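You operate a simulated robot arm through the tools that you are given. There is no shell and no other tool.

You run a simulated two-armed robot. Do the job below in one go: nothing can be reset, and whatever is moved stays where it is left.

JOB
Drain the drip tray into the waste tin and close the tin.
Fine: stand the tin on the ledge under the drain, shut the tray knob afterwards, bring the tin back onto the tray and close it there. Where these are worked on the way, their far stop is far enough and under half their travel is too little: tray knob.

Only the result counts: the job must be done as asked and must still hold three seconds after the hand-in. Knocking over, shifting, dropping, spilling or breaking anything else fails it.

ROBOT AND FRAMES
Two 7-joint arms with fingered hands on one trunk that stands fixed in place. Base frame: the origin is at the foot of the trunk, x ahead of it, y to its left, z up. Lengths are in m, angles in rad, forces in N, time in s.
The left shoulder is at [0.094, 0.173, 1.028], the right one opposite. With the tool pointing down near the work surface each hand reaches from about 0.46 to 0.84 m from the base axis, measured 20 degrees to its own side. Payload 3.5 kg a hand.
The TCP of each hand is the grasp point between the finger pads, 0.025 m short of the fingertips. In the tool frame z runs along the fingers and y along their closing line. The gripper opens to 0.088 m. The gripper's body begins 0.029 m behind the TCP. The gripper is a hand of 3 fingers: y runs from the thumb to the fingers, the wrist lies at [-0.013, -0.097, -0.162] in the tool frame, and closing takes about 1.5 s.
Orientation is that of the tool frame in the base frame, as a unit quaternion [w, x, y, z]. With the fingers straight down and the wrist toward the robot, the tool's x, y and z point along [0, 1, 0], [1, 0, 0] and [0, 0, -1] of the base frame.

CONTROLS
- The arms move only by the tool servo_tool. It takes "left_motion", "right_motion" or both (then of equal length, played together; a hand with none holds still); each is a list of rows, each a list of 7 numbers: the shift along the base's x, y, z in units of 250 mm (1.0 is 250 mm), then the turn, a rotation vector about the base's x, y, z in units of 180 degrees (1.0 is 180 degrees), then the opening, from 0 (shut) to 1 (fully open). In form: [[tx, ty, tz, rx, ry, rz, hand], ...]. A call has 1 to 20 rows; each row is the pose to reach, as a shift and turn from the pose commanded when the call began. A call with a number of a shift or a turn outside -1 to 1 is refused whole. A row lasts 0.2 s, in which the tool goes at most 0.05 m and 0.15 rad; a call with a longer step from one row to the next is refused whole, and so is a gripper value outside its range. Where a pose cannot be reached the arm comes as near as it can. A force on the tool above 50 N (or 10 N above the force at the start of the call, whichever is more), or a blocked arm, ends the call early, and 0.2 s more pass. The fingers move at their own pace (about 0.072 m/s each) and stop on an object; they squeeze with about 33 N. The grip force told is the motor's: it shows also when the fingers shut on nothing. Time passes only in rows, and 0.2 s behind the last, so rows that repeat a pose let the fingers close. The reply holds the time, the measured pose of the TCP, the force on the tool along the base axes, the opening and the grip force, in the units named above and with some noise, with the torque about the TCP (base axes, N m) and any sound that the robot's microphone picked up.
- Cameras (640 x 400 px; columns grow to the right, rows downward): "scene" is now at [0.2215, -0.0488, 1.2565]; the picture's right is [-0.51, -0.84, 0.15], its down [-0.51, 0.16, -0.84] and it looks along [0.69, -0.51, -0.52] (base axes); focal length 214 px, centre (320, 200). "left" rides on the left gripper at [-0.058, -0.085, -0.099] in its tool frame; the picture's right is [-0.67, -0.35, 0.66], its down [0.69, -0.63, 0.37] and it looks along [0.29, 0.69, 0.66] (tool axes); focal length 261 px, centre (320, 200). "right" rides on the right gripper at [0.058, -0.085, -0.1] in its tool frame; the picture's right is [-0.67, 0.35, -0.66], its down [-0.69, -0.63, 0.37] and it looks along [-0.28, 0.69, 0.66] (tool axes); focal length 261 px, centre (320, 200). There is no depth. A picture from a camera that has moved, and an enlarged one, comes with that camera's place and axes in the base frame and with its lens.
- grab_frame(camera): a new picture of that camera. It takes no simulated time.
- raise_lower(by): slides the trunk up (or, below 0, down) by that many m; the arms and the scene camera ride with it, the base frame stays. It gives what a move gives, with no picture.
- grasp_type(shape, hand): the hand has 3 fingers and takes this shape, open, in about a second: jaw (thumb against the fingers, like two jaws); tri (thumb and two fingers); tip (a fingertip pinch); poke (one finger out to press); point (the index stretched); flat (the hand flat); cup (the hand cupped); fist (a fist). The gripper value then closes the fingers along that shape, each until it touches; the sizes above hold for jaw. It gives what a move gives, with no picture.
- pan_tilt(pan, tilt): turns the head with the scene camera to pan (to the left, within 1.501 rad either way) and tilt (down, from -0.506 to 1.204), counted from straight ahead of the robot. It gives what a move gives.
- inspect(camera, box): a new picture of the part [left, top, right, bottom] of that camera's present view, enlarged. It takes no simulated time.
- finish_job(): hands the job in; it is judged then, once.

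Nothing tells you positions but the pictures and the camera data. Unless the task says otherwise, let go and move clear before handing in.

The tools are called after "Emit:" by a JSON object that holds its "method" and its "body". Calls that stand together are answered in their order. servo_tool: Moves the arms, as the interface text tells. Its arguments: {"type":"object","properties":{"left_motion":{"type":"array"},"right_motion":{"type":"array"}},"required":[]} The other tools are called the same way: raise_lower (by) slides the trunk up or down; grasp_type (shape, hand) gives the hand a shape; pan_tilt (pan, tilt) turns the head that bears the scene camera; grab_frame (camera) takes a picture; inspect (camera, box) takes an enlarged picture of a part of a camera's view; finish_job () hands the job in.

At the start:

```text
t: 0.0
left_eef_pos: [0.4479, -0.0254, 1.1679]
left_tool_rot: [0.0, 0.706, 0.708, 0.001]
left_wrist_force: [-0.2, -0.6, -0.5]
left_wrist_torque: [0.0, 0.0, 0.03]
left_finger_gap: 0.0876
left_grip_force: 0.0
left_shape: jaw
right_eef_pos: [0.3896, -0.4019, 1.1684]
right_tool_rot: [0.0, 0.707, 0.707, 0.0]
right_wrist_force: [-0.1, -0.7, 0.0]
right_wrist_torque: [0.03, 0.0, -0.03]
right_finger_gap: 0.0878
right_grip_force: 0.1
right_shape: jaw
trunk travel left (down, up): [-0.125, 0.33]
head pan, tilt: [-0.564, 0.307]
```

scene: 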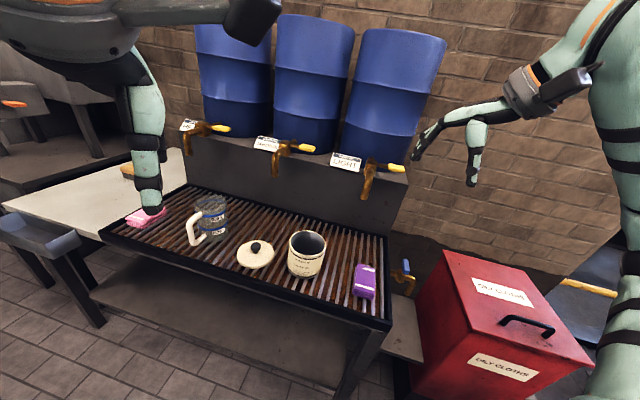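
right: 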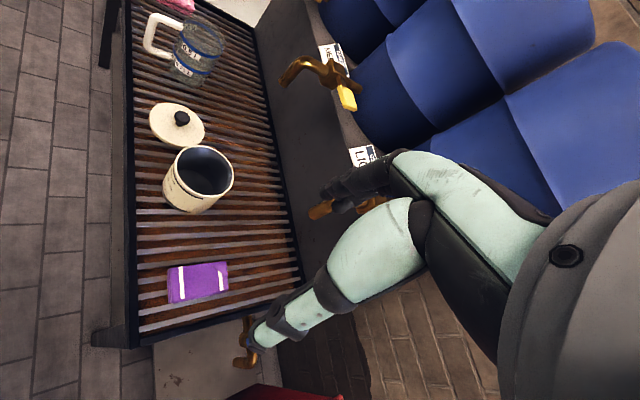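
left: 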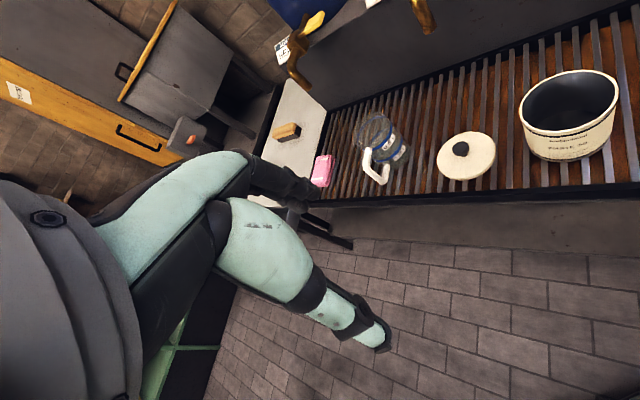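

I see a slatted drip tray with a jug, a lid, an open cream tin and a purple packet on it. At the tray's right end there is a blue-handled drain knob above a low ledge. I'll look closer before moving anything.

Emit:
{"method": "inspect", "body": {"camera": "scene", "box": [340, 220, 460, 400]}}

Emit:
{"method": "inspect", "body": {"camera": "scene", "box": [180, 180, 400, 320]}}

Emit:
{"method": "inspect", "body": {"camera": "right", "box": [120, 80, 320, 400]}}

```text
2.22 times, centred on (400, 310) of scene
camera zoom: at [0.2215, -0.0488, 1.2565], right [-0.51, -0.84, 0.15], down [-0.51, 0.16, -0.84], along [0.69, -0.51, -0.52], focal length 477 px, centre (142, -44)
```

zoom: 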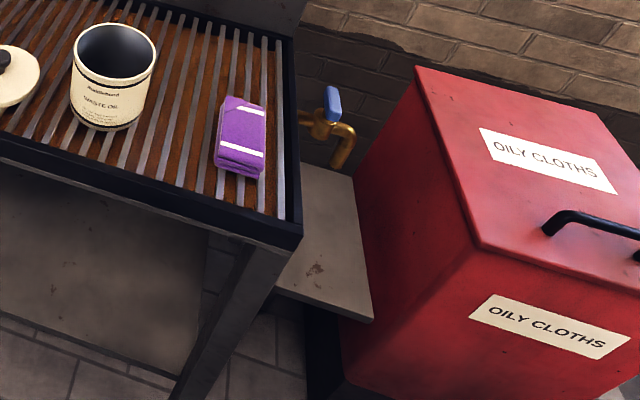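

```text
2.86 times, centred on (290, 250) of scene
camera zoom: at [0.2215, -0.0488, 1.2565], right [-0.51, -0.84, 0.15], down [-0.51, 0.16, -0.84], along [0.69, -0.51, -0.52], focal length 613 px, centre (406, 57)
```

zoom: 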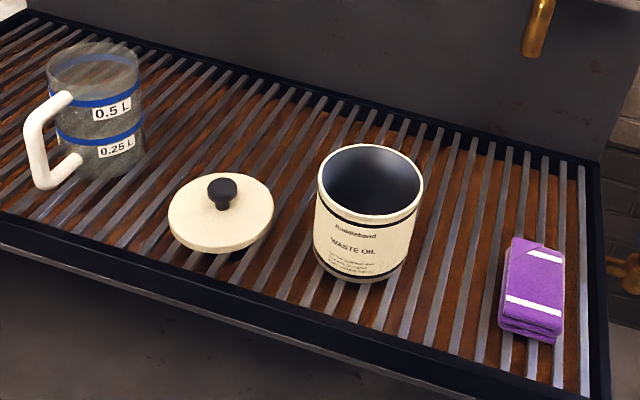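

```text
1.25 times, centred on (220, 240) of right
camera zoom: at [0.3033, -0.3452, 1.2675], right [0.35, -0.67, 0.66], down [-0.63, -0.69, -0.37], along [0.69, -0.28, -0.66], focal length 326 px, centre (445, 150)
```

zoom: 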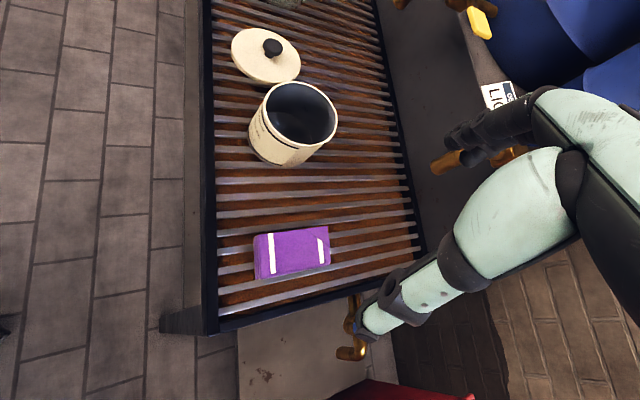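

The tin's rim centre works out near (0.585, -0.30, 0.847), and the rim is about 0.10 m across, wider than the hand opens. I'll turn the head to see the drain, knob and ledge better.

Emit:
{"method": "pan_tilt", "body": {"pan": -0.8, "tilt": 0.6}}

Emit:
{"method": "grab_frame", "body": {"camera": "scene"}}

```text
t: 0.8
left_eef_pos: [0.4479, -0.0254, 1.1677]
left_tool_rot: [0.0, 0.708, 0.706, 0.0]
left_wrist_force: [0.0, 1.0, -0.1]
left_wrist_torque: [-0.02, -0.03, -0.02]
left_finger_gap: 0.0876
left_grip_force: 0.0
left_shape: jaw
right_eef_pos: [0.3885, -0.4021, 1.1671]
right_tool_rot: [0.0, 0.707, 0.707, 0.0]
right_wrist_force: [0.6, 0.0, 1.2]
right_wrist_torque: [-0.02, -0.02, 0.01]
right_finger_gap: 0.0877
right_grip_force: 0.0
right_shape: jaw
trunk travel left (down, up): [-0.125, 0.33]
head pan, tilt: [-0.799, 0.6]
```

```text
taken
camera scene: at [0.1974, -0.0622, 1.2356], right [-0.69, -0.7, 0.2], down [-0.61, 0.4, -0.68], along [0.39, -0.59, -0.7], focal length 214 px, centre (320, 200)
```

scene: 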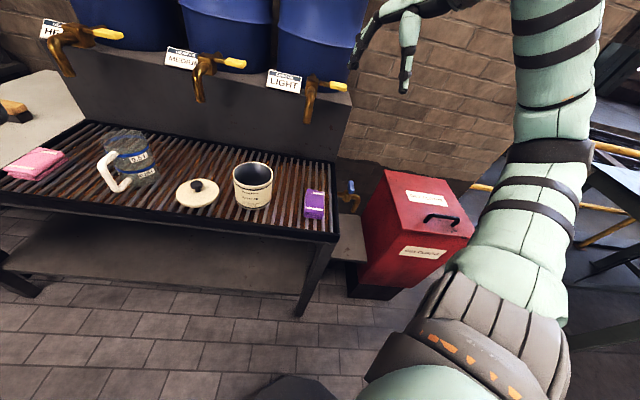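

The drain tap sits just off the tray's right end above the ledge. I'll zoom in on it from this view.

Emit:
{"method": "inspect", "body": {"camera": "scene", "box": [280, 150, 400, 300]}}

Emit:
{"method": "inspect", "body": {"camera": "scene", "box": [325, 170, 385, 230]}}

Emit:
{"method": "inspect", "body": {"camera": "scene", "box": [160, 140, 340, 252]}}

```text
2.67 times, centred on (340, 225) of scene
camera zoom: at [0.1974, -0.0622, 1.2356], right [-0.69, -0.7, 0.2], down [-0.61, 0.4, -0.68], along [0.39, -0.59, -0.7], focal length 572 px, centre (267, 133)
```

zoom: 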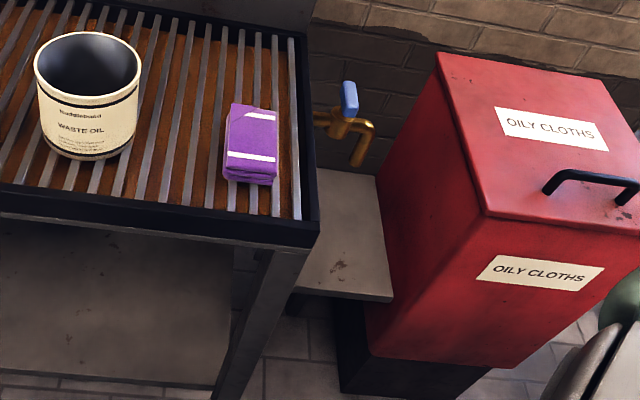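

```text
6.67 times, centred on (355, 200) of scene
camera zoom: at [0.1974, -0.0622, 1.2356], right [-0.69, -0.7, 0.2], down [-0.61, 0.4, -0.68], along [0.39, -0.59, -0.7], focal length 1430 px, centre (87, 200)
```

zoom: 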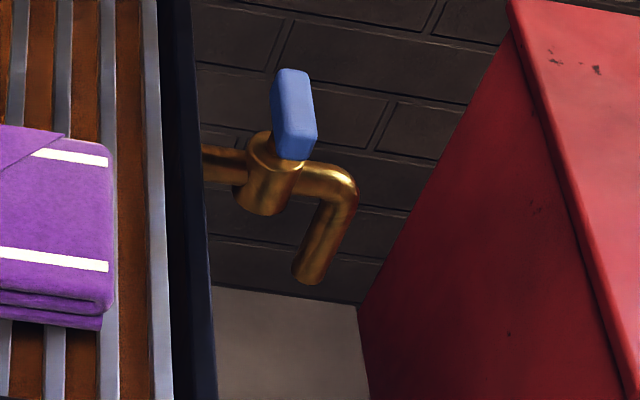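

```text
3.56 times, centred on (250, 196) of scene
camera zoom: at [0.1974, -0.0622, 1.2356], right [-0.69, -0.7, 0.2], down [-0.61, 0.4, -0.68], along [0.39, -0.59, -0.7], focal length 763 px, centre (569, 214)
```

zoom: 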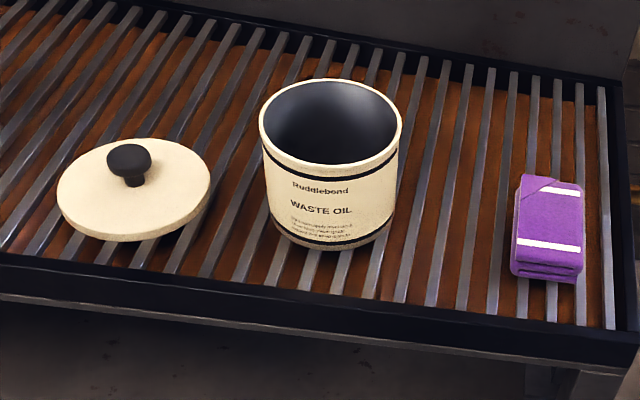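

The tap has a blue paddle handle on top and a spout bending down over the ledge. I'll move the right hand outward in free air so its camera gives a second view for triangulation.

Emit:
{"method": "servo_tool", "body": {"right_motion": [[0, -0.15, 0, 0, 0, 0, 1], [0, -0.3, 0, 0, 0, 0, 1], [0, -0.45, 0, 0, 0, 0, 1], [0, -0.6, 0, 0, 0, 0, 1]]}}

Emit:
{"method": "grab_frame", "body": {"camera": "right"}}

Emit:
{"method": "grab_frame", "body": {"camera": "scene"}}

```text
t: 1.8
left_eef_pos: [0.4481, -0.0258, 1.1674]
left_tool_rot: [0.0, 0.707, 0.707, 0.0]
left_wrist_force: [0.0, 0.1, 0.3]
left_wrist_torque: [0.01, 0.0, 0.04]
left_finger_gap: 0.0876
left_grip_force: 0.1
left_shape: jaw
right_eef_pos: [0.3897, -0.5545, 1.1677]
right_tool_rot: [-0.001, 0.706, 0.708, -0.001]
right_wrist_force: [-0.8, 0.0, 0.3]
right_wrist_torque: [0.0, -0.01, 0.0]
right_finger_gap: 0.0877
right_grip_force: 0.2
right_shape: jaw
trunk travel left (down, up): [-0.125, 0.33]
head pan, tilt: [-0.799, 0.6]
```

```text
taken
camera right: at [0.305, -0.4967, 1.2673], right [0.35, -0.67, 0.66], down [-0.63, -0.69, -0.37], along [0.69, -0.28, -0.66], focal length 261 px, centre (320, 200)
```

right: 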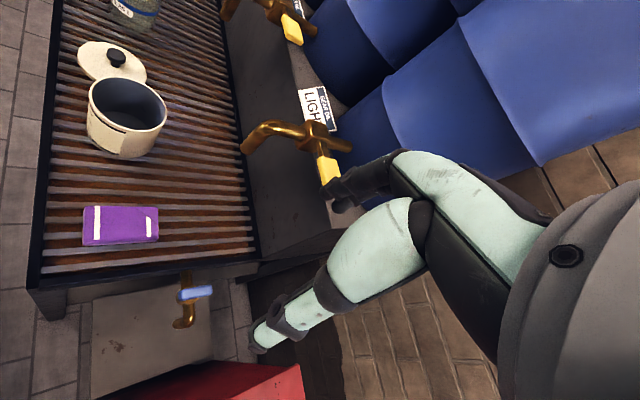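

```text
taken
camera scene: at [0.1974, -0.063, 1.2355], right [-0.69, -0.7, 0.2], down [-0.61, 0.41, -0.68], along [0.39, -0.59, -0.7], focal length 214 px, centre (320, 200)
```

scene: 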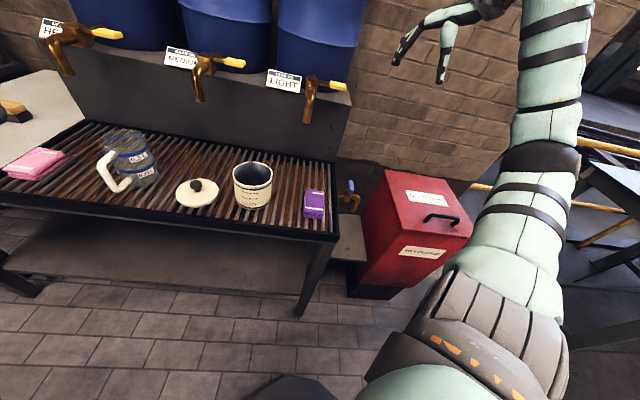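

Emit:
{"method": "inspect", "body": {"camera": "right", "box": [80, 250, 260, 400]}}

Emit:
{"method": "inspect", "body": {"camera": "right", "box": [30, 20, 270, 300]}}

Emit:
{"method": "inspect", "body": {"camera": "right", "box": [150, 255, 240, 345]}}

```text
2.67 times, centred on (170, 325) of right
camera zoom: at [0.305, -0.4967, 1.2673], right [0.35, -0.67, 0.66], down [-0.63, -0.69, -0.37], along [0.69, -0.28, -0.66], focal length 695 px, centre (720, -133)
```

zoom: 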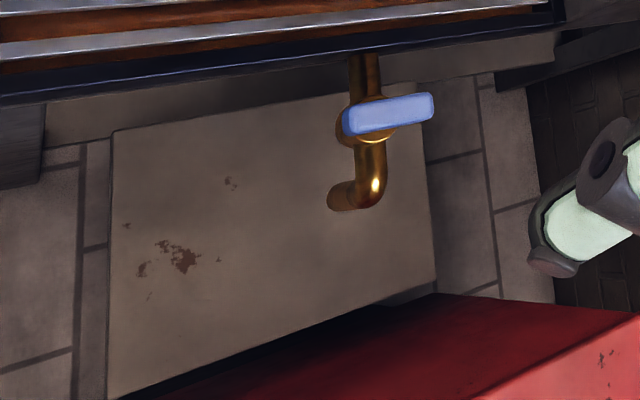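

```text
1.43 times, centred on (150, 160) of right
camera zoom: at [0.305, -0.4967, 1.2673], right [0.35, -0.67, 0.66], down [-0.63, -0.69, -0.37], along [0.69, -0.28, -0.66], focal length 372 px, centre (563, 257)
```

zoom: 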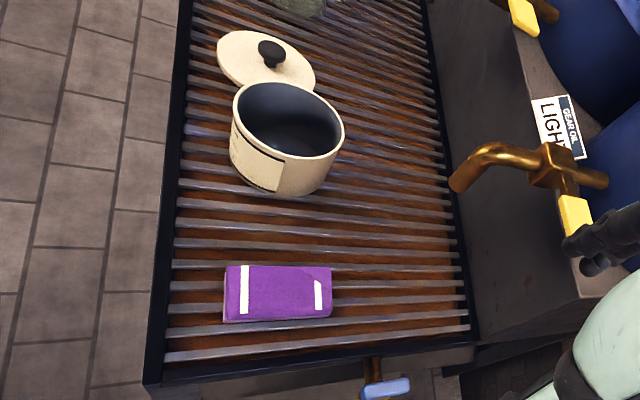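

```text
4.44 times, centred on (195, 300) of right
camera zoom: at [0.305, -0.4967, 1.2673], right [0.35, -0.67, 0.66], down [-0.63, -0.69, -0.37], along [0.69, -0.28, -0.66], focal length 1158 px, centre (876, -244)
```

zoom: 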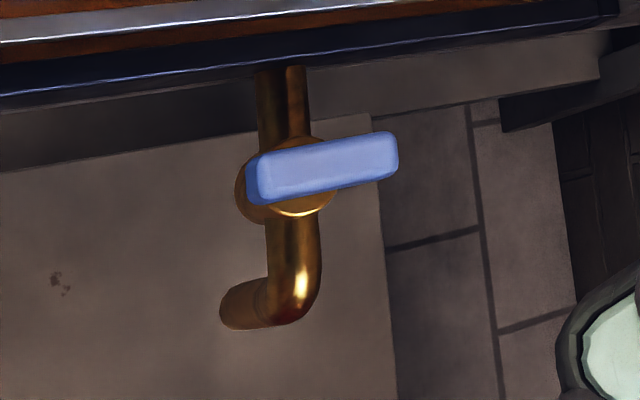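

From these two views I take the tray to be turned about 45° to the robot. The drain handle is near (0.438, -0.588, 0.774), the spout tip near (0.41, -0.62, 0.655), the ledge near z 0.49 and the lid knob near (0.68, -0.19, 0.79). Now I'll look at how my own hand is built before planning the rim pinch.

Emit:
{"method": "inspect", "body": {"camera": "scene", "box": [360, 0, 540, 112]}}

Emit:
{"method": "inspect", "body": {"camera": "scene", "box": [210, 140, 310, 220]}}

Emit:
{"method": "inspect", "body": {"camera": "left", "box": [420, 40, 640, 200]}}

```text
3.56 times, centred on (450, 56) of scene
camera zoom: at [0.1974, -0.063, 1.2355], right [-0.69, -0.7, 0.2], down [-0.61, 0.41, -0.68], along [0.39, -0.59, -0.7], focal length 763 px, centre (-142, 712)
```

zoom: 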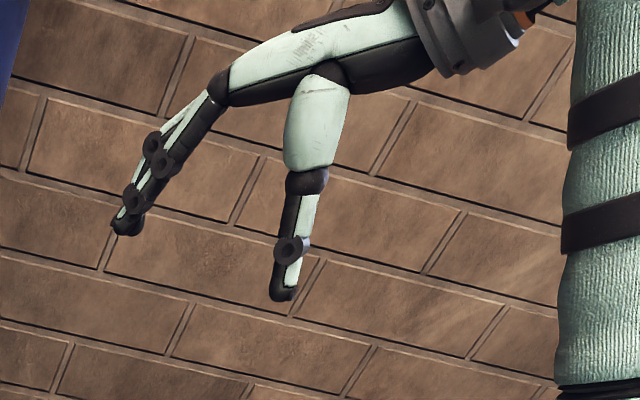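

```text
5.00 times, centred on (260, 180) of scene
camera zoom: at [0.1974, -0.063, 1.2355], right [-0.69, -0.7, 0.2], down [-0.61, 0.41, -0.68], along [0.39, -0.59, -0.7], focal length 1072 px, centre (620, 300)
```

zoom: 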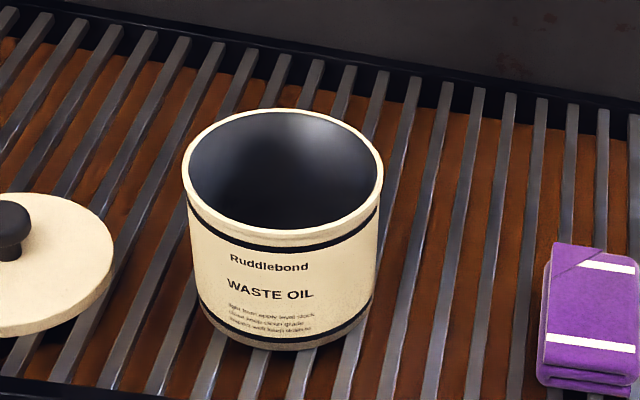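

```text
2.50 times, centred on (530, 120) of left
camera zoom: at [0.3633, -0.0834, 1.2671], right [-0.35, -0.67, -0.66], down [-0.63, 0.69, -0.37], along [0.69, 0.29, -0.66], focal length 652 px, centre (-205, 400)
```

zoom: 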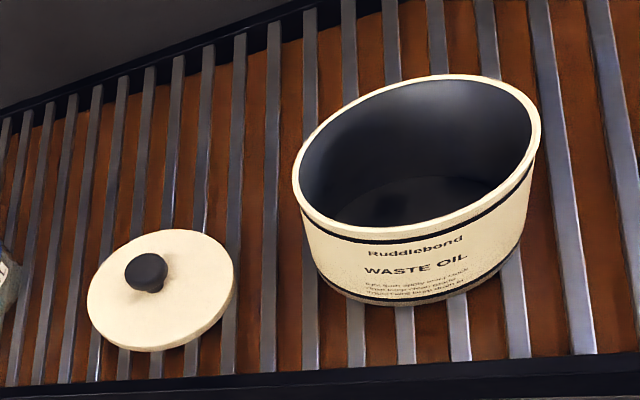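

The hand hangs like a clamp, with the thumb on the robot side and two fingers on the far side. I'll carry it over the tin's front wall, turned about 44° to line up with the tray, and then check its position with the cameras.

Emit:
{"method": "servo_tool", "body": {"right_motion": [[0.05, 0.1, -0.04, 0, 0, -0.04, 1], [0.1, 0.2, -0.08, 0, 0, -0.08, 1], [0.15, 0.3, -0.12, 0, 0, -0.12, 1], [0.2, 0.4, -0.16, 0, 0, -0.16, 1], [0.25, 0.5, -0.2, 0, 0, -0.2, 1], [0.3, 0.6, -0.24, 0, 0, -0.243, 1], [0.35, 0.7, -0.28, 0, 0, -0.243, 1], [0.4, 0.8, -0.32, 0, 0, -0.243, 1]]}}

Emit:
{"method": "grab_frame", "body": {"camera": "right"}}

Emit:
{"method": "grab_frame", "body": {"camera": "scene"}}

```text
t: 3.6
left_eef_pos: [0.4482, -0.0246, 1.1679]
left_tool_rot: [0.0, 0.708, 0.707, -0.001]
left_wrist_force: [-0.1, 0.1, -0.9]
left_wrist_torque: [0.01, 0.03, -0.01]
left_finger_gap: 0.0877
left_grip_force: 0.1
left_shape: jaw
right_eef_pos: [0.4894, -0.351, 1.0869]
right_tool_rot: [0.0, 0.92, 0.392, 0.0]
right_wrist_force: [0.4, 0.4, 0.3]
right_wrist_torque: [-0.03, 0.0, -0.04]
right_finger_gap: 0.0877
right_grip_force: 0.0
right_shape: jaw
trunk travel left (down, up): [-0.125, 0.33]
head pan, tilt: [-0.799, 0.6]
```

```text
taken
camera right: at [0.4681, -0.2498, 1.1873], right [-0.21, -0.72, 0.66], down [-0.93, -0.06, -0.37], along [0.3, -0.69, -0.66], focal length 261 px, centre (320, 200)
```

right: 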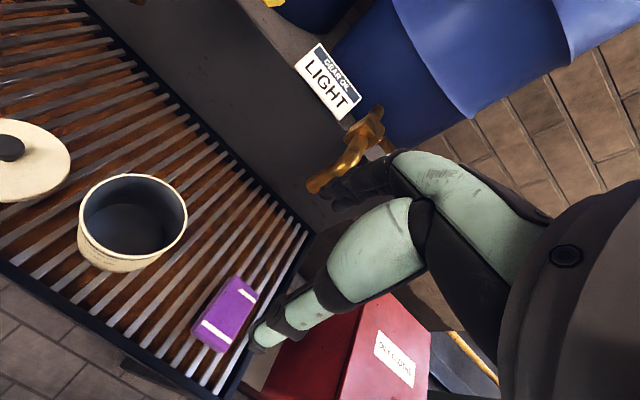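

```text
taken
camera scene: at [0.1977, -0.0607, 1.2355], right [-0.69, -0.7, 0.2], down [-0.61, 0.4, -0.68], along [0.39, -0.59, -0.7], focal length 214 px, centre (320, 200)
```

scene: 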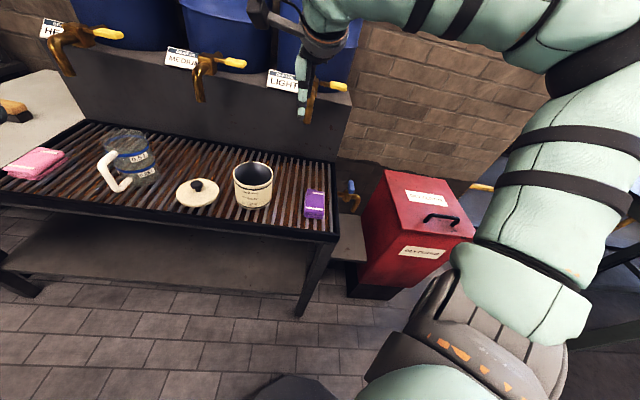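

The tin's rim centre is confirmed near (0.583, -0.303, 0.847). I'll hover over its front wall with the hand half open and check the alignment.

Emit:
{"method": "servo_tool", "body": {"right_motion": [[0.04, 0.06, -0.1, 0, 0, 0, 0.7], [0.08, 0.12, -0.2, 0, 0, 0, 0.7], [0.12, 0.18, -0.3, 0, 0, 0, 0.7], [0.16, 0.24, -0.4, 0, 0, 0, 0.7], [0.2, 0.29, -0.5, 0, 0, 0, 0.7], [0.23, 0.328, -0.588, 0, 0, 0, 0.7], [0.23, 0.328, -0.588, 0, 0, 0, 0.7]]}}

Emit:
{"method": "grab_frame", "body": {"camera": "right"}}

Emit:
{"method": "inspect", "body": {"camera": "scene", "box": [180, 60, 380, 240]}}

Emit:
{"method": "grab_frame", "body": {"camera": "left"}}

```text
t: 5.2
left_eef_pos: [0.4479, -0.0253, 1.1677]
left_tool_rot: [0.0, 0.707, 0.707, 0.0]
left_wrist_force: [-0.5, -0.2, -0.6]
left_wrist_torque: [0.05, 0.01, 0.02]
left_finger_gap: 0.0877
left_grip_force: 0.0
left_shape: jaw
right_eef_pos: [0.5446, -0.269, 0.9405]
right_tool_rot: [0.0, 0.92, 0.393, 0.0]
right_wrist_force: [-0.4, 0.3, 0.9]
right_wrist_torque: [-0.02, 0.02, 0.01]
right_finger_gap: 0.0619
right_grip_force: 0.1
right_shape: jaw
trunk travel left (down, up): [-0.125, 0.33]
head pan, tilt: [-0.799, 0.6]
```

```text
taken
camera right: at [0.5231, -0.1684, 1.0409], right [-0.21, -0.73, 0.66], down [-0.93, -0.06, -0.37], along [0.3, -0.69, -0.66], focal length 261 px, centre (320, 200)
```

right: 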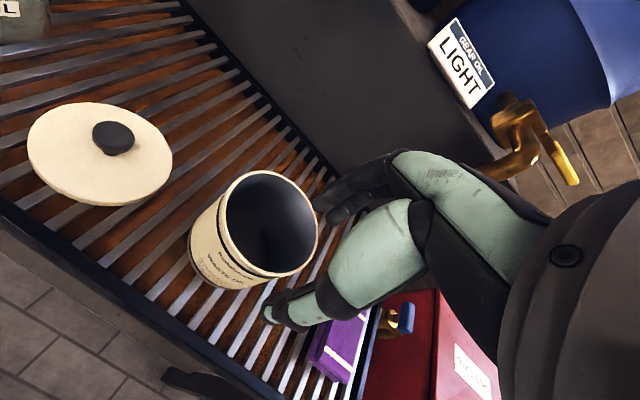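

```text
2.22 times, centred on (280, 150) of scene
camera zoom: at [0.1969, -0.062, 1.2357], right [-0.69, -0.7, 0.2], down [-0.61, 0.41, -0.68], along [0.39, -0.59, -0.7], focal length 477 px, centre (409, 311)
```

zoom: 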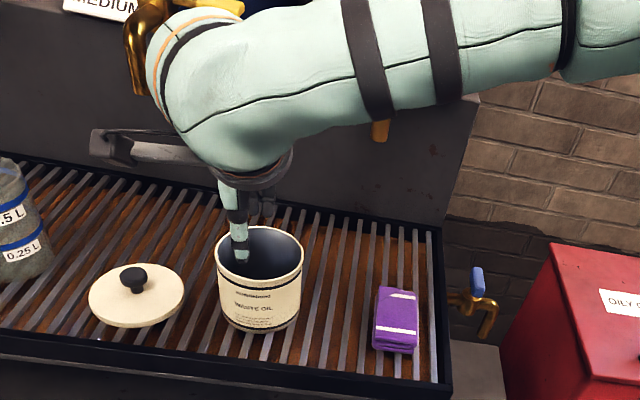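

```text
taken
camera left: at [0.3628, -0.0824, 1.2674], right [-0.35, -0.67, -0.66], down [-0.63, 0.69, -0.37], along [0.69, 0.28, -0.66], focal length 261 px, centre (320, 200)
```

left: 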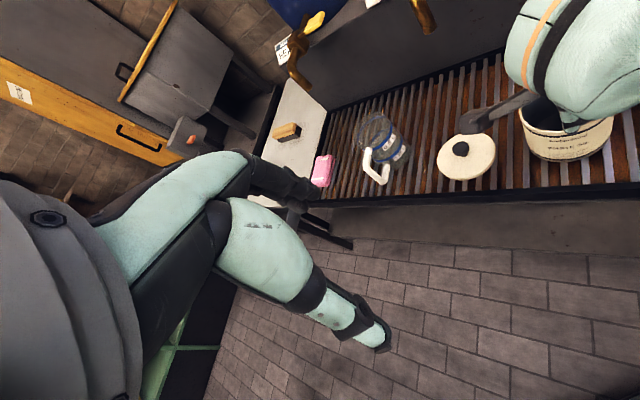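

The hover looks right, but at the ledge the wrist camera would sit too close to the tray's end. I'll turn the yaw back about 17° so the hand fits between tray and bin, and re-aim at the matching point on the tin wall.

Emit:
{"method": "servo_tool", "body": {"right_motion": [[-0.011, -0.023, 0, 0, 0, 0.045, 0.7], [-0.022, -0.046, -0.05, 0, 0, 0.0933, 0.7], [-0.022, -0.046, -0.1, 0, 0, 0.0933, 0.7], [-0.022, -0.046, -0.12, 0, 0, 0.0933, 0.7]]}}

Emit:
{"method": "grab_frame", "body": {"camera": "right"}}

Emit:
{"method": "inspect", "body": {"camera": "scene", "box": [200, 120, 320, 220]}}

```text
refused: row 2 steps farther than a row can; nothing moved
```

```text
taken
camera right: at [0.5231, -0.1684, 1.0409], right [-0.21, -0.73, 0.66], down [-0.93, -0.06, -0.37], along [0.3, -0.69, -0.66], focal length 261 px, centre (320, 200)
```

right: 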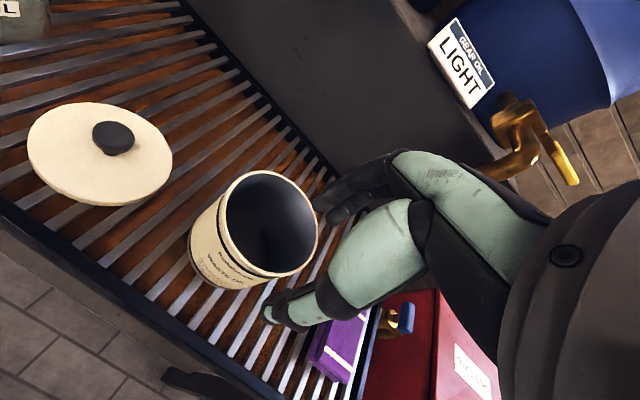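

```text
4.00 times, centred on (260, 170) of scene
camera zoom: at [0.1969, -0.062, 1.2357], right [-0.69, -0.7, 0.2], down [-0.61, 0.41, -0.68], along [0.39, -0.59, -0.7], focal length 858 px, centre (560, 320)
```

zoom: 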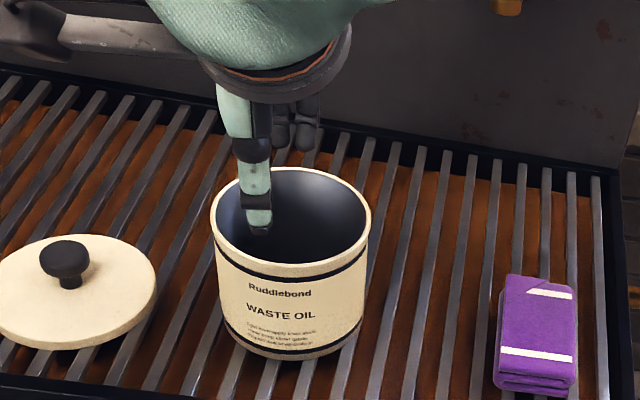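

The step was slightly too large in rotation and was refused, so I'll repeat it in three smaller turns.

Emit:
{"method": "servo_tool", "body": {"right_motion": [[-0.008, -0.015, 0, 0, 0, 0.031, 0.7], [-0.015, -0.03, -0.05, 0, 0, 0.062, 0.7], [-0.022, -0.046, -0.1, 0, 0, 0.0933, 0.7], [-0.022, -0.046, -0.12, 0, 0, 0.0933, 0.7]]}}

Emit:
{"method": "grab_frame", "body": {"camera": "right"}}

Emit:
{"method": "inspect", "body": {"camera": "scene", "box": [200, 120, 320, 220]}}

```text
t: 6.2
left_eef_pos: [0.4474, -0.0248, 1.1672]
left_tool_rot: [0.001, 0.707, 0.707, 0.0]
left_wrist_force: [-0.8, 0.5, 0.2]
left_wrist_torque: [-0.03, 0.02, -0.04]
left_finger_gap: 0.0878
left_grip_force: 0.2
left_shape: jaw
right_eef_pos: [0.5404, -0.2824, 0.9101]
right_tool_rot: [0.001, 0.852, 0.523, 0.0]
right_wrist_force: [-0.7, 0.5, 0.8]
right_wrist_torque: [0.01, -0.02, 0.02]
right_finger_gap: 0.062
right_grip_force: 0.1
right_shape: jaw
trunk travel left (down, up): [-0.125, 0.33]
head pan, tilt: [-0.799, 0.6]
```

```text
taken
camera right: at [0.4898, -0.1926, 1.0099], right [0.01, -0.76, 0.66], down [-0.87, -0.33, -0.37], along [0.49, -0.57, -0.66], focal length 261 px, centre (320, 200)
```

right: 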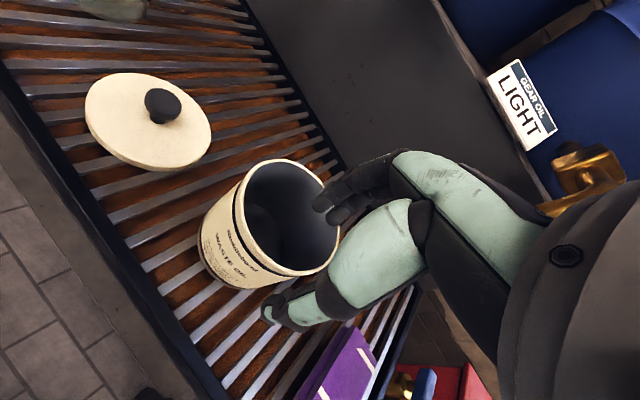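

```text
4.00 times, centred on (260, 170) of scene
camera zoom: at [0.1974, -0.0618, 1.2355], right [-0.69, -0.7, 0.2], down [-0.61, 0.41, -0.68], along [0.39, -0.59, -0.7], focal length 858 px, centre (560, 320)
```

zoom: 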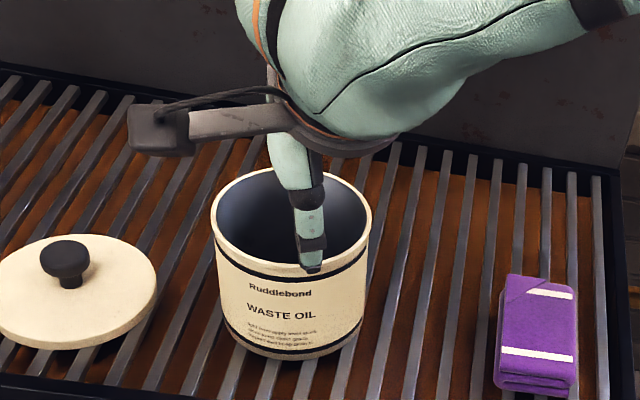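

The tin wall lies between the thumb outside and the fingers inside. I'll go straight down so they straddle it.

Emit:
{"method": "servo_tool", "body": {"right_motion": [[-0.005, 0.007, -0.06, 0, 0, 0, 0.7], [-0.005, 0.007, -0.12, 0, 0, 0, 0.7], [-0.005, 0.007, -0.18, 0, 0, 0, 0.7], [-0.005, 0.007, -0.24, 0, 0, 0, 0.7], [-0.005, 0.007, -0.32, 0, 0, 0, 0.7], [-0.005, 0.007, -0.32, 0, 0, 0, 0.7]]}}

Emit:
{"method": "grab_frame", "body": {"camera": "right"}}

Emit:
{"method": "inspect", "body": {"camera": "scene", "box": [200, 120, 320, 220]}}

```text
t: 7.6
left_eef_pos: [0.4468, -0.0248, 1.1685]
left_tool_rot: [0.0, 0.707, 0.707, 0.001]
left_wrist_force: [0.5, -0.3, -0.1]
left_wrist_torque: [0.03, 0.03, -0.02]
left_finger_gap: 0.0877
left_grip_force: 0.0
left_shape: jaw
right_eef_pos: [0.5376, -0.2803, 0.8292]
right_tool_rot: [0.0, 0.853, 0.522, 0.0]
right_wrist_force: [1.2, 0.2, 0.2]
right_wrist_torque: [0.0, 0.02, 0.02]
right_finger_gap: 0.0616
right_grip_force: 0.1
right_shape: jaw
trunk travel left (down, up): [-0.125, 0.33]
head pan, tilt: [-0.799, 0.6]
```

```text
taken
camera right: at [0.4883, -0.1899, 0.9294], right [0.01, -0.76, 0.66], down [-0.87, -0.33, -0.37], along [0.49, -0.57, -0.66], focal length 261 px, centre (320, 200)
```

right: 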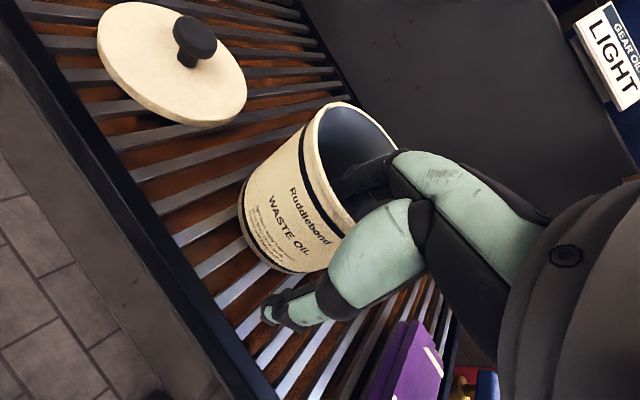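

```text
4.00 times, centred on (260, 170) of scene
camera zoom: at [0.1972, -0.062, 1.2356], right [-0.69, -0.7, 0.2], down [-0.61, 0.41, -0.68], along [0.39, -0.59, -0.7], focal length 858 px, centre (560, 320)
```

zoom: 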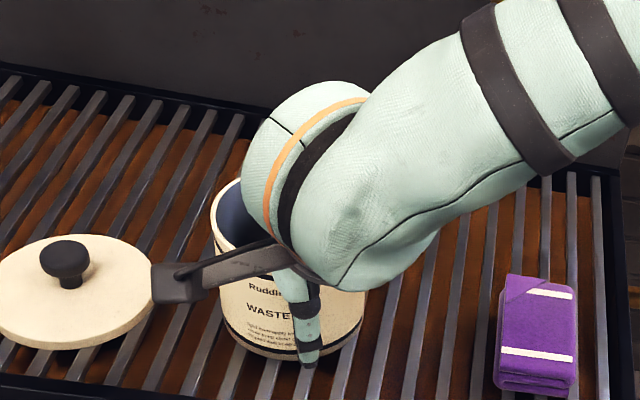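

The thumb is outside and the fingers are inside, with no contact force. I'll close on the wall.

Emit:
{"method": "servo_tool", "body": {"right_motion": [[0, 0, 0, 0, 0, 0, 0], [0, 0, 0, 0, 0, 0, 0], [0, 0, 0, 0, 0, 0, 0], [0, 0, 0, 0, 0, 0, 0], [0, 0, 0, 0, 0, 0, 0], [0, 0, 0, 0, 0, 0, 0], [0, 0, 0, 0, 0, 0, 0], [0, 0, 0, 0, 0, 0, 0]]}}

Emit:
{"method": "grab_frame", "body": {"camera": "right"}}

Emit:
{"method": "inspect", "body": {"camera": "scene", "box": [200, 120, 320, 220]}}

```text
t: 9.4
left_eef_pos: [0.4494, -0.0249, 1.1674]
left_tool_rot: [0.0, 0.707, 0.707, 0.001]
left_wrist_force: [-0.5, 0.5, 0.8]
left_wrist_torque: [0.0, 0.0, 0.0]
left_finger_gap: 0.0879
left_grip_force: 0.0
left_shape: jaw
right_eef_pos: [0.538, -0.2798, 0.8303]
right_tool_rot: [0.0, 0.852, 0.523, 0.0]
right_wrist_force: [0.2, -0.6, -0.8]
right_wrist_torque: [-0.01, -0.03, -0.03]
right_finger_gap: 0.0
right_grip_force: 33.2
right_shape: jaw
trunk travel left (down, up): [-0.125, 0.33]
head pan, tilt: [-0.799, 0.6]
```

```text
taken
camera right: at [0.4886, -0.1901, 0.9293], right [0.01, -0.76, 0.66], down [-0.87, -0.33, -0.37], along [0.49, -0.57, -0.66], focal length 261 px, centre (320, 200)
```

right: 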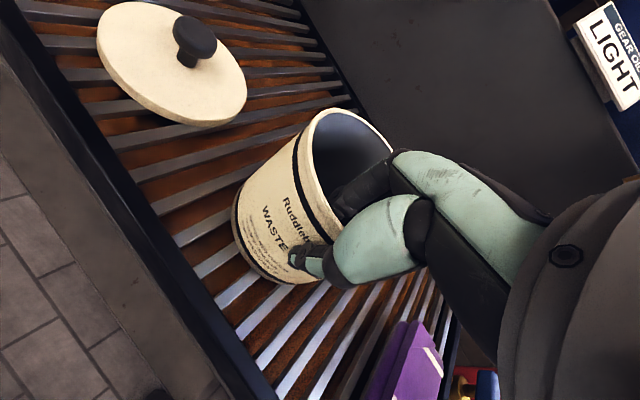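

```text
4.00 times, centred on (260, 170) of scene
camera zoom: at [0.1975, -0.0623, 1.2355], right [-0.69, -0.7, 0.2], down [-0.61, 0.41, -0.68], along [0.39, -0.59, -0.7], focal length 858 px, centre (560, 320)
```

zoom: 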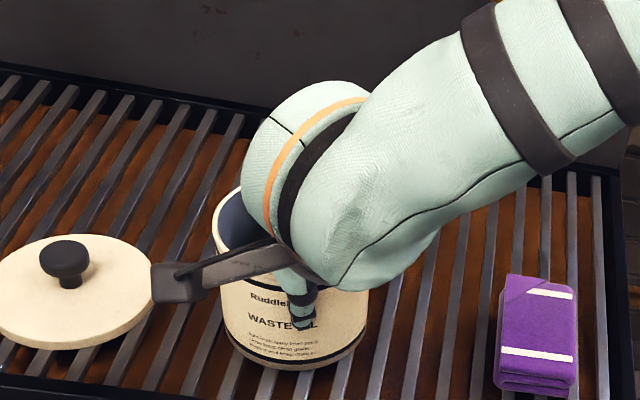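

The grip reports 33 N with the gap near zero, which could be the thin wall or could be nothing. I'll lift a little and check whether the tin comes along.

Emit:
{"method": "servo_tool", "body": {"right_motion": [[0, 0, 0.03, 0, 0, 0, 0], [0, 0, 0.06, 0, 0, 0, 0], [0, 0, 0.1, 0, 0, 0, 0], [0, 0, 0.1, 0, 0, 0, 0]]}}

Emit:
{"method": "grab_frame", "body": {"camera": "right"}}

Emit:
{"method": "inspect", "body": {"camera": "scene", "box": [200, 120, 320, 220]}}

Emit:
{"method": "grab_frame", "body": {"camera": "left"}}

```text
t: 10.4
left_eef_pos: [0.4487, -0.0259, 1.1672]
left_tool_rot: [0.0, 0.708, 0.707, -0.001]
left_wrist_force: [0.0, 0.2, -0.5]
left_wrist_torque: [0.0, -0.02, 0.02]
left_finger_gap: 0.0877
left_grip_force: 0.1
left_shape: jaw
right_eef_pos: [0.5395, -0.2811, 0.8545]
right_tool_rot: [-0.001, 0.853, 0.523, 0.0]
right_wrist_force: [0.4, -0.6, -2.1]
right_wrist_torque: [0.05, 0.07, 0.01]
right_finger_gap: 0.0001
right_grip_force: 32.9
right_shape: jaw
trunk travel left (down, up): [-0.125, 0.33]
head pan, tilt: [-0.799, 0.6]
```

```text
taken
camera right: at [0.4894, -0.1912, 0.9544], right [0.01, -0.76, 0.66], down [-0.87, -0.33, -0.37], along [0.49, -0.57, -0.66], focal length 261 px, centre (320, 200)
```

right: 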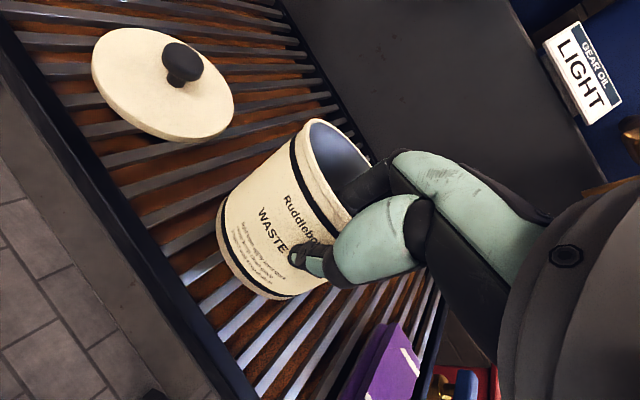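

```text
4.00 times, centred on (260, 170) of scene
camera zoom: at [0.1978, -0.0624, 1.2354], right [-0.69, -0.7, 0.2], down [-0.61, 0.41, -0.68], along [0.39, -0.59, -0.7], focal length 858 px, centre (560, 320)
```

zoom: 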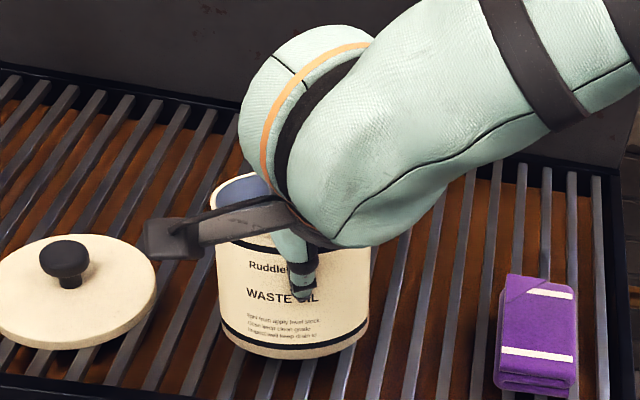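

```text
taken
camera left: at [0.3637, -0.0828, 1.267], right [-0.35, -0.67, -0.66], down [-0.63, 0.69, -0.37], along [0.69, 0.29, -0.66], focal length 261 px, centre (320, 200)
```

left: 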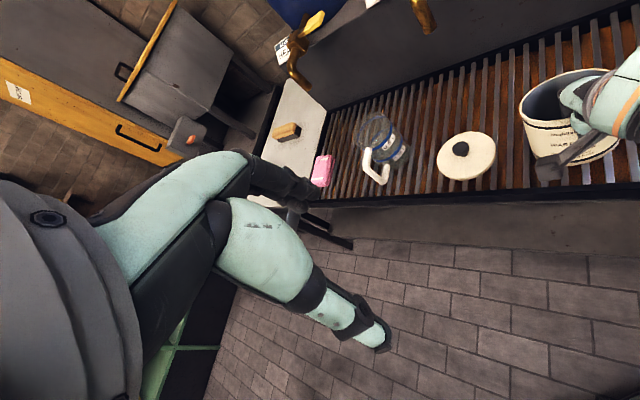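

The tin comes along with the grip and weighs about 0.2 kg, but it seems tilted with its far side hanging. I'll zoom in to measure that.

Emit:
{"method": "inspect", "body": {"camera": "left", "box": [480, 20, 640, 220]}}

Emit:
{"method": "inspect", "body": {"camera": "right", "box": [200, 100, 420, 310]}}

Emit:
{"method": "inspect", "body": {"camera": "scene", "box": [240, 155, 310, 215]}}

```text
2.00 times, centred on (560, 120) of left
camera zoom: at [0.3637, -0.0828, 1.267], right [-0.35, -0.67, -0.66], down [-0.63, 0.69, -0.37], along [0.69, 0.29, -0.66], focal length 521 px, centre (-160, 360)
```

zoom: 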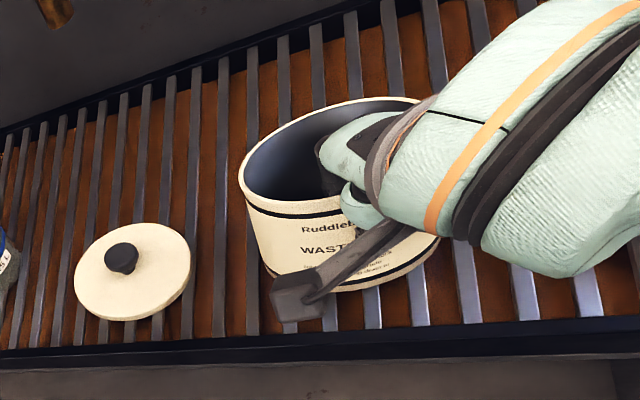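

```text
1.90 times, centred on (310, 205) of right
camera zoom: at [0.4894, -0.1912, 0.9544], right [0.01, -0.76, 0.66], down [-0.87, -0.33, -0.37], along [0.49, -0.57, -0.66], focal length 496 px, centre (339, 190)
```

zoom: 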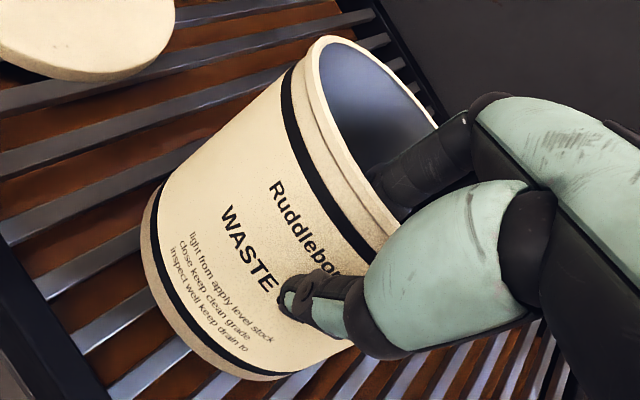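

```text
6.67 times, centred on (275, 185) of scene
camera zoom: at [0.1978, -0.0624, 1.2354], right [-0.69, -0.7, 0.2], down [-0.61, 0.41, -0.68], along [0.39, -0.59, -0.7], focal length 1430 px, centre (620, 300)
```

zoom: 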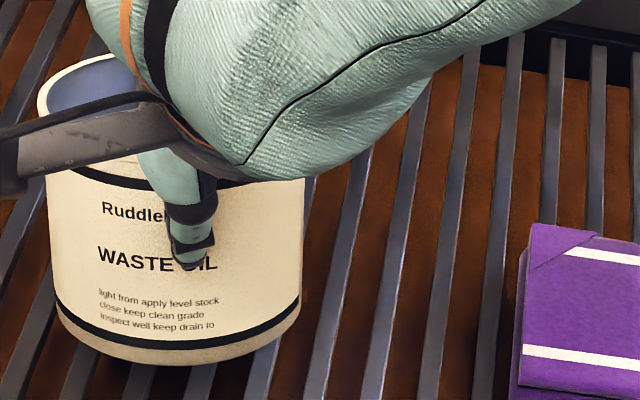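

The tin hangs tilted a few degrees, far side down. I'll lift it higher and see whether the tilt stays constant or the tin is slipping.

Emit:
{"method": "servo_tool", "body": {"right_motion": [[0, 0, 0.06, 0, 0, 0, 0], [0, 0, 0.12, 0, 0, 0, 0], [0, 0, 0.18, 0, 0, 0, 0], [0, 0, 0.24, 0, 0, 0, 0], [0, 0, 0.24, 0, 0, 0, 0], [0, 0, 0.24, 0, 0, 0, 0], [0, 0, 0.24, 0, 0, 0, 0]]}}

Emit:
{"method": "grab_frame", "body": {"camera": "right"}}

Emit:
{"method": "inspect", "body": {"camera": "scene", "box": [200, 100, 320, 220]}}

Emit:
{"method": "grab_frame", "body": {"camera": "left"}}

```text
t: 12.0
left_eef_pos: [0.4493, -0.0253, 1.1673]
left_tool_rot: [0.0, 0.707, 0.707, 0.0]
left_wrist_force: [0.5, -0.7, -0.6]
left_wrist_torque: [0.01, -0.04, 0.01]
left_finger_gap: 0.0878
left_grip_force: 0.0
left_shape: jaw
right_eef_pos: [0.5379, -0.281, 0.9133]
right_tool_rot: [0.0, 0.852, 0.523, 0.0]
right_wrist_force: [0.7, 0.0, -1.9]
right_wrist_torque: [0.04, 0.05, 0.03]
right_finger_gap: 0.0
right_grip_force: 32.7
right_shape: jaw
trunk travel left (down, up): [-0.125, 0.33]
head pan, tilt: [-0.799, 0.6]
```

```text
taken
camera right: at [0.489, -0.1907, 1.0141], right [0.01, -0.76, 0.66], down [-0.87, -0.33, -0.37], along [0.49, -0.57, -0.66], focal length 261 px, centre (320, 200)
```

right: 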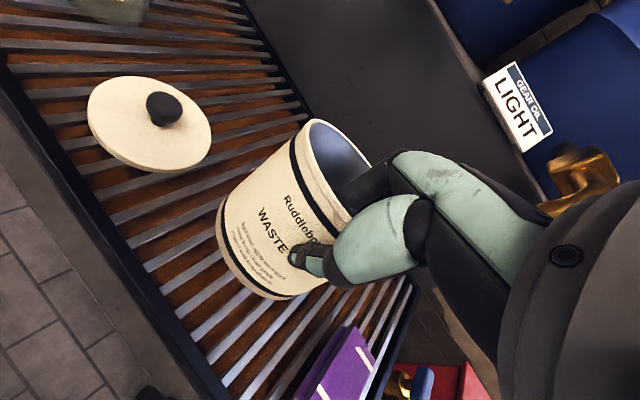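

```text
3.33 times, centred on (260, 160) of scene
camera zoom: at [0.1976, -0.0623, 1.2355], right [-0.69, -0.7, 0.2], down [-0.61, 0.41, -0.68], along [0.39, -0.59, -0.7], focal length 715 px, centre (520, 333)
```

zoom: 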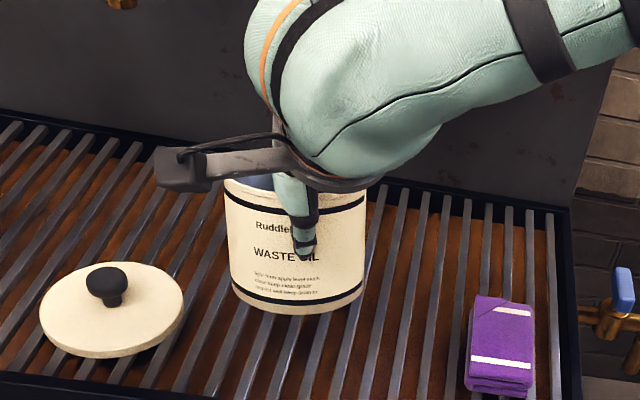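

```text
taken
camera left: at [0.3635, -0.0827, 1.2671], right [-0.35, -0.67, -0.66], down [-0.63, 0.69, -0.37], along [0.69, 0.29, -0.66], focal length 261 px, centre (320, 200)
```

left: 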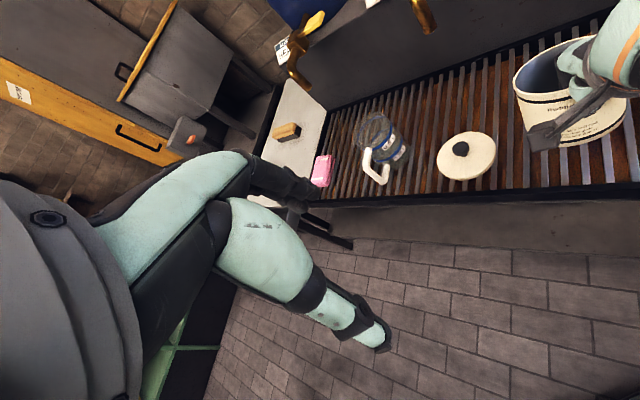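

The hold is stable, with the tin tilted about 8–9° far side down and not slipping. I'll pitch the hand to level the tin and carry it over the cloth toward the front of the ledge.

Emit:
{"method": "servo_tool", "body": {"right_motion": [[0, 0, 0.02, -0.007, -0.014, 0, 0], [-0.03, -0.03, 0.05, -0.014, -0.028, 0, 0], [-0.08, -0.07, 0.08, -0.02, -0.04, 0, 0], [-0.15, -0.13, 0.08, -0.02, -0.04, 0, 0], [-0.23, -0.21, 0.08, -0.02, -0.04, 0, 0], [-0.31, -0.28, 0.08, -0.02, -0.04, 0, 0], [-0.39, -0.35, 0.08, -0.02, -0.04, 0, 0], [-0.46, -0.41, 0.08, -0.02, -0.04, 0, 0], [-0.51, -0.46, 0.08, -0.02, -0.04, 0, 0], [-0.532, -0.48, 0.08, -0.02, -0.04, 0, 0]]}}

Emit:
{"method": "grab_frame", "body": {"camera": "right"}}

Emit:
{"method": "grab_frame", "body": {"camera": "scene"}}

```text
t: 14.2
left_eef_pos: [0.4492, -0.0256, 1.1682]
left_tool_rot: [-0.001, 0.707, 0.707, 0.0]
left_wrist_force: [0.0, -0.1, 0.9]
left_wrist_torque: [0.01, -0.01, -0.02]
left_finger_gap: 0.0878
left_grip_force: 0.0
left_shape: jaw
right_eef_pos: [0.4256, -0.3815, 0.9336]
right_tool_rot: [0.059, 0.85, 0.522, 0.036]
right_wrist_force: [-0.2, 0.7, -1.2]
right_wrist_torque: [0.07, 0.08, 0.03]
right_finger_gap: 0.0002
right_grip_force: 32.8
right_shape: jaw
right hand out of reach, approached as far as the arm can: row 9, 10
trunk travel left (down, up): [-0.125, 0.33]
head pan, tilt: [-0.799, 0.6]
```

```text
taken
camera right: at [0.3635, -0.2861, 1.0217], right [-0.08, -0.71, 0.7], down [-0.82, -0.35, -0.45], along [0.57, -0.61, -0.56], focal length 261 px, centre (320, 200)
```

right: 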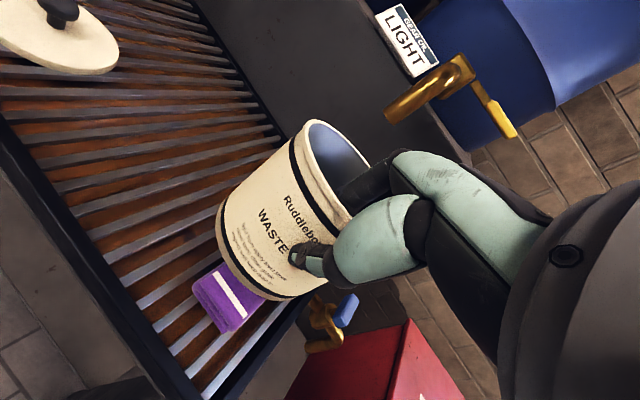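

```text
taken
camera scene: at [0.1974, -0.0624, 1.2355], right [-0.69, -0.7, 0.2], down [-0.61, 0.41, -0.68], along [0.39, -0.59, -0.7], focal length 214 px, centre (320, 200)
```

scene: 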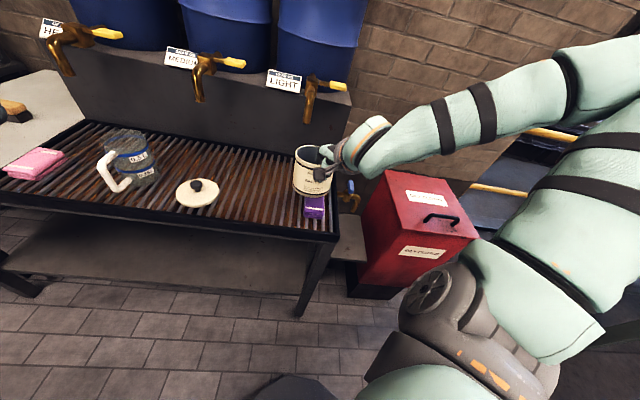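

The tin hangs level now. The arm folded too tightly at the end of that path, so I'll swing it outward in a wider arc to get around to the ledge.

Emit:
{"method": "servo_tool", "body": {"right_motion": [[0, -0.06, 0, 0, 0, 0, 0], [0, -0.12, 0, 0, 0, 0, 0], [0, -0.19, 0, 0, 0, 0, 0], [0, -0.26, 0, 0, 0, 0, 0], [0, -0.32, 0, 0, 0, 0, 0], [0, -0.32, 0, 0, 0, 0, 0]]}}

Emit:
{"method": "grab_frame", "body": {"camera": "right"}}

Emit:
{"method": "grab_frame", "body": {"camera": "scene"}}

```text
t: 15.6
left_eef_pos: [0.4494, -0.0244, 1.168]
left_tool_rot: [0.0, 0.707, 0.707, 0.001]
left_wrist_force: [-0.4, 0.3, 0.4]
left_wrist_torque: [0.02, 0.01, -0.02]
left_finger_gap: 0.0874
left_grip_force: 0.0
left_shape: jaw
right_eef_pos: [0.4255, -0.4596, 0.9355]
right_tool_rot: [0.059, 0.85, 0.522, 0.037]
right_wrist_force: [0.3, 0.5, -1.3]
right_wrist_torque: [0.06, 0.08, 0.02]
right_finger_gap: 0.0001
right_grip_force: 32.6
right_shape: jaw
trunk travel left (down, up): [-0.125, 0.33]
head pan, tilt: [-0.799, 0.6]
```

```text
taken
camera right: at [0.364, -0.3645, 1.0225], right [-0.08, -0.71, 0.7], down [-0.82, -0.35, -0.45], along [0.57, -0.61, -0.56], focal length 261 px, centre (320, 200)
```

right: 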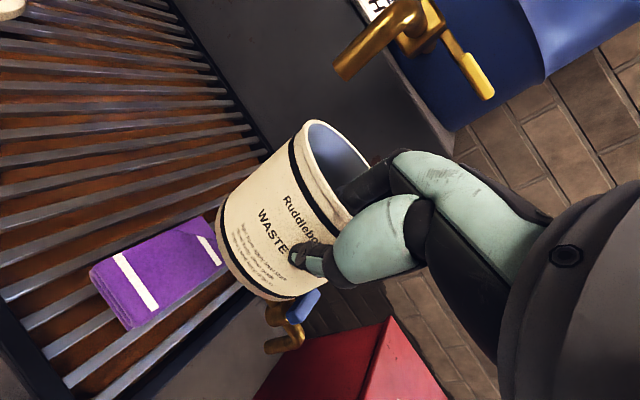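

```text
taken
camera scene: at [0.1976, -0.0623, 1.2354], right [-0.69, -0.7, 0.2], down [-0.61, 0.41, -0.68], along [0.39, -0.59, -0.7], focal length 214 px, centre (320, 200)
```

scene: 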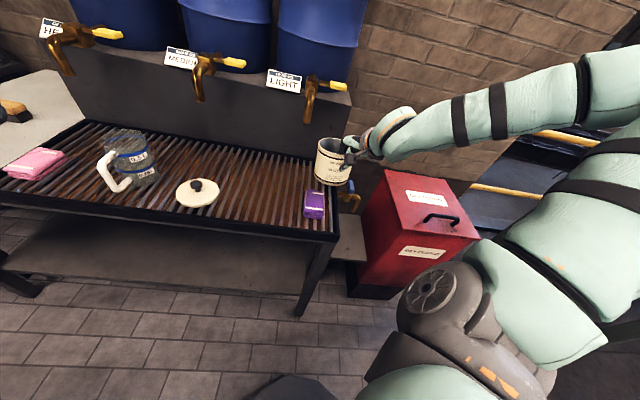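

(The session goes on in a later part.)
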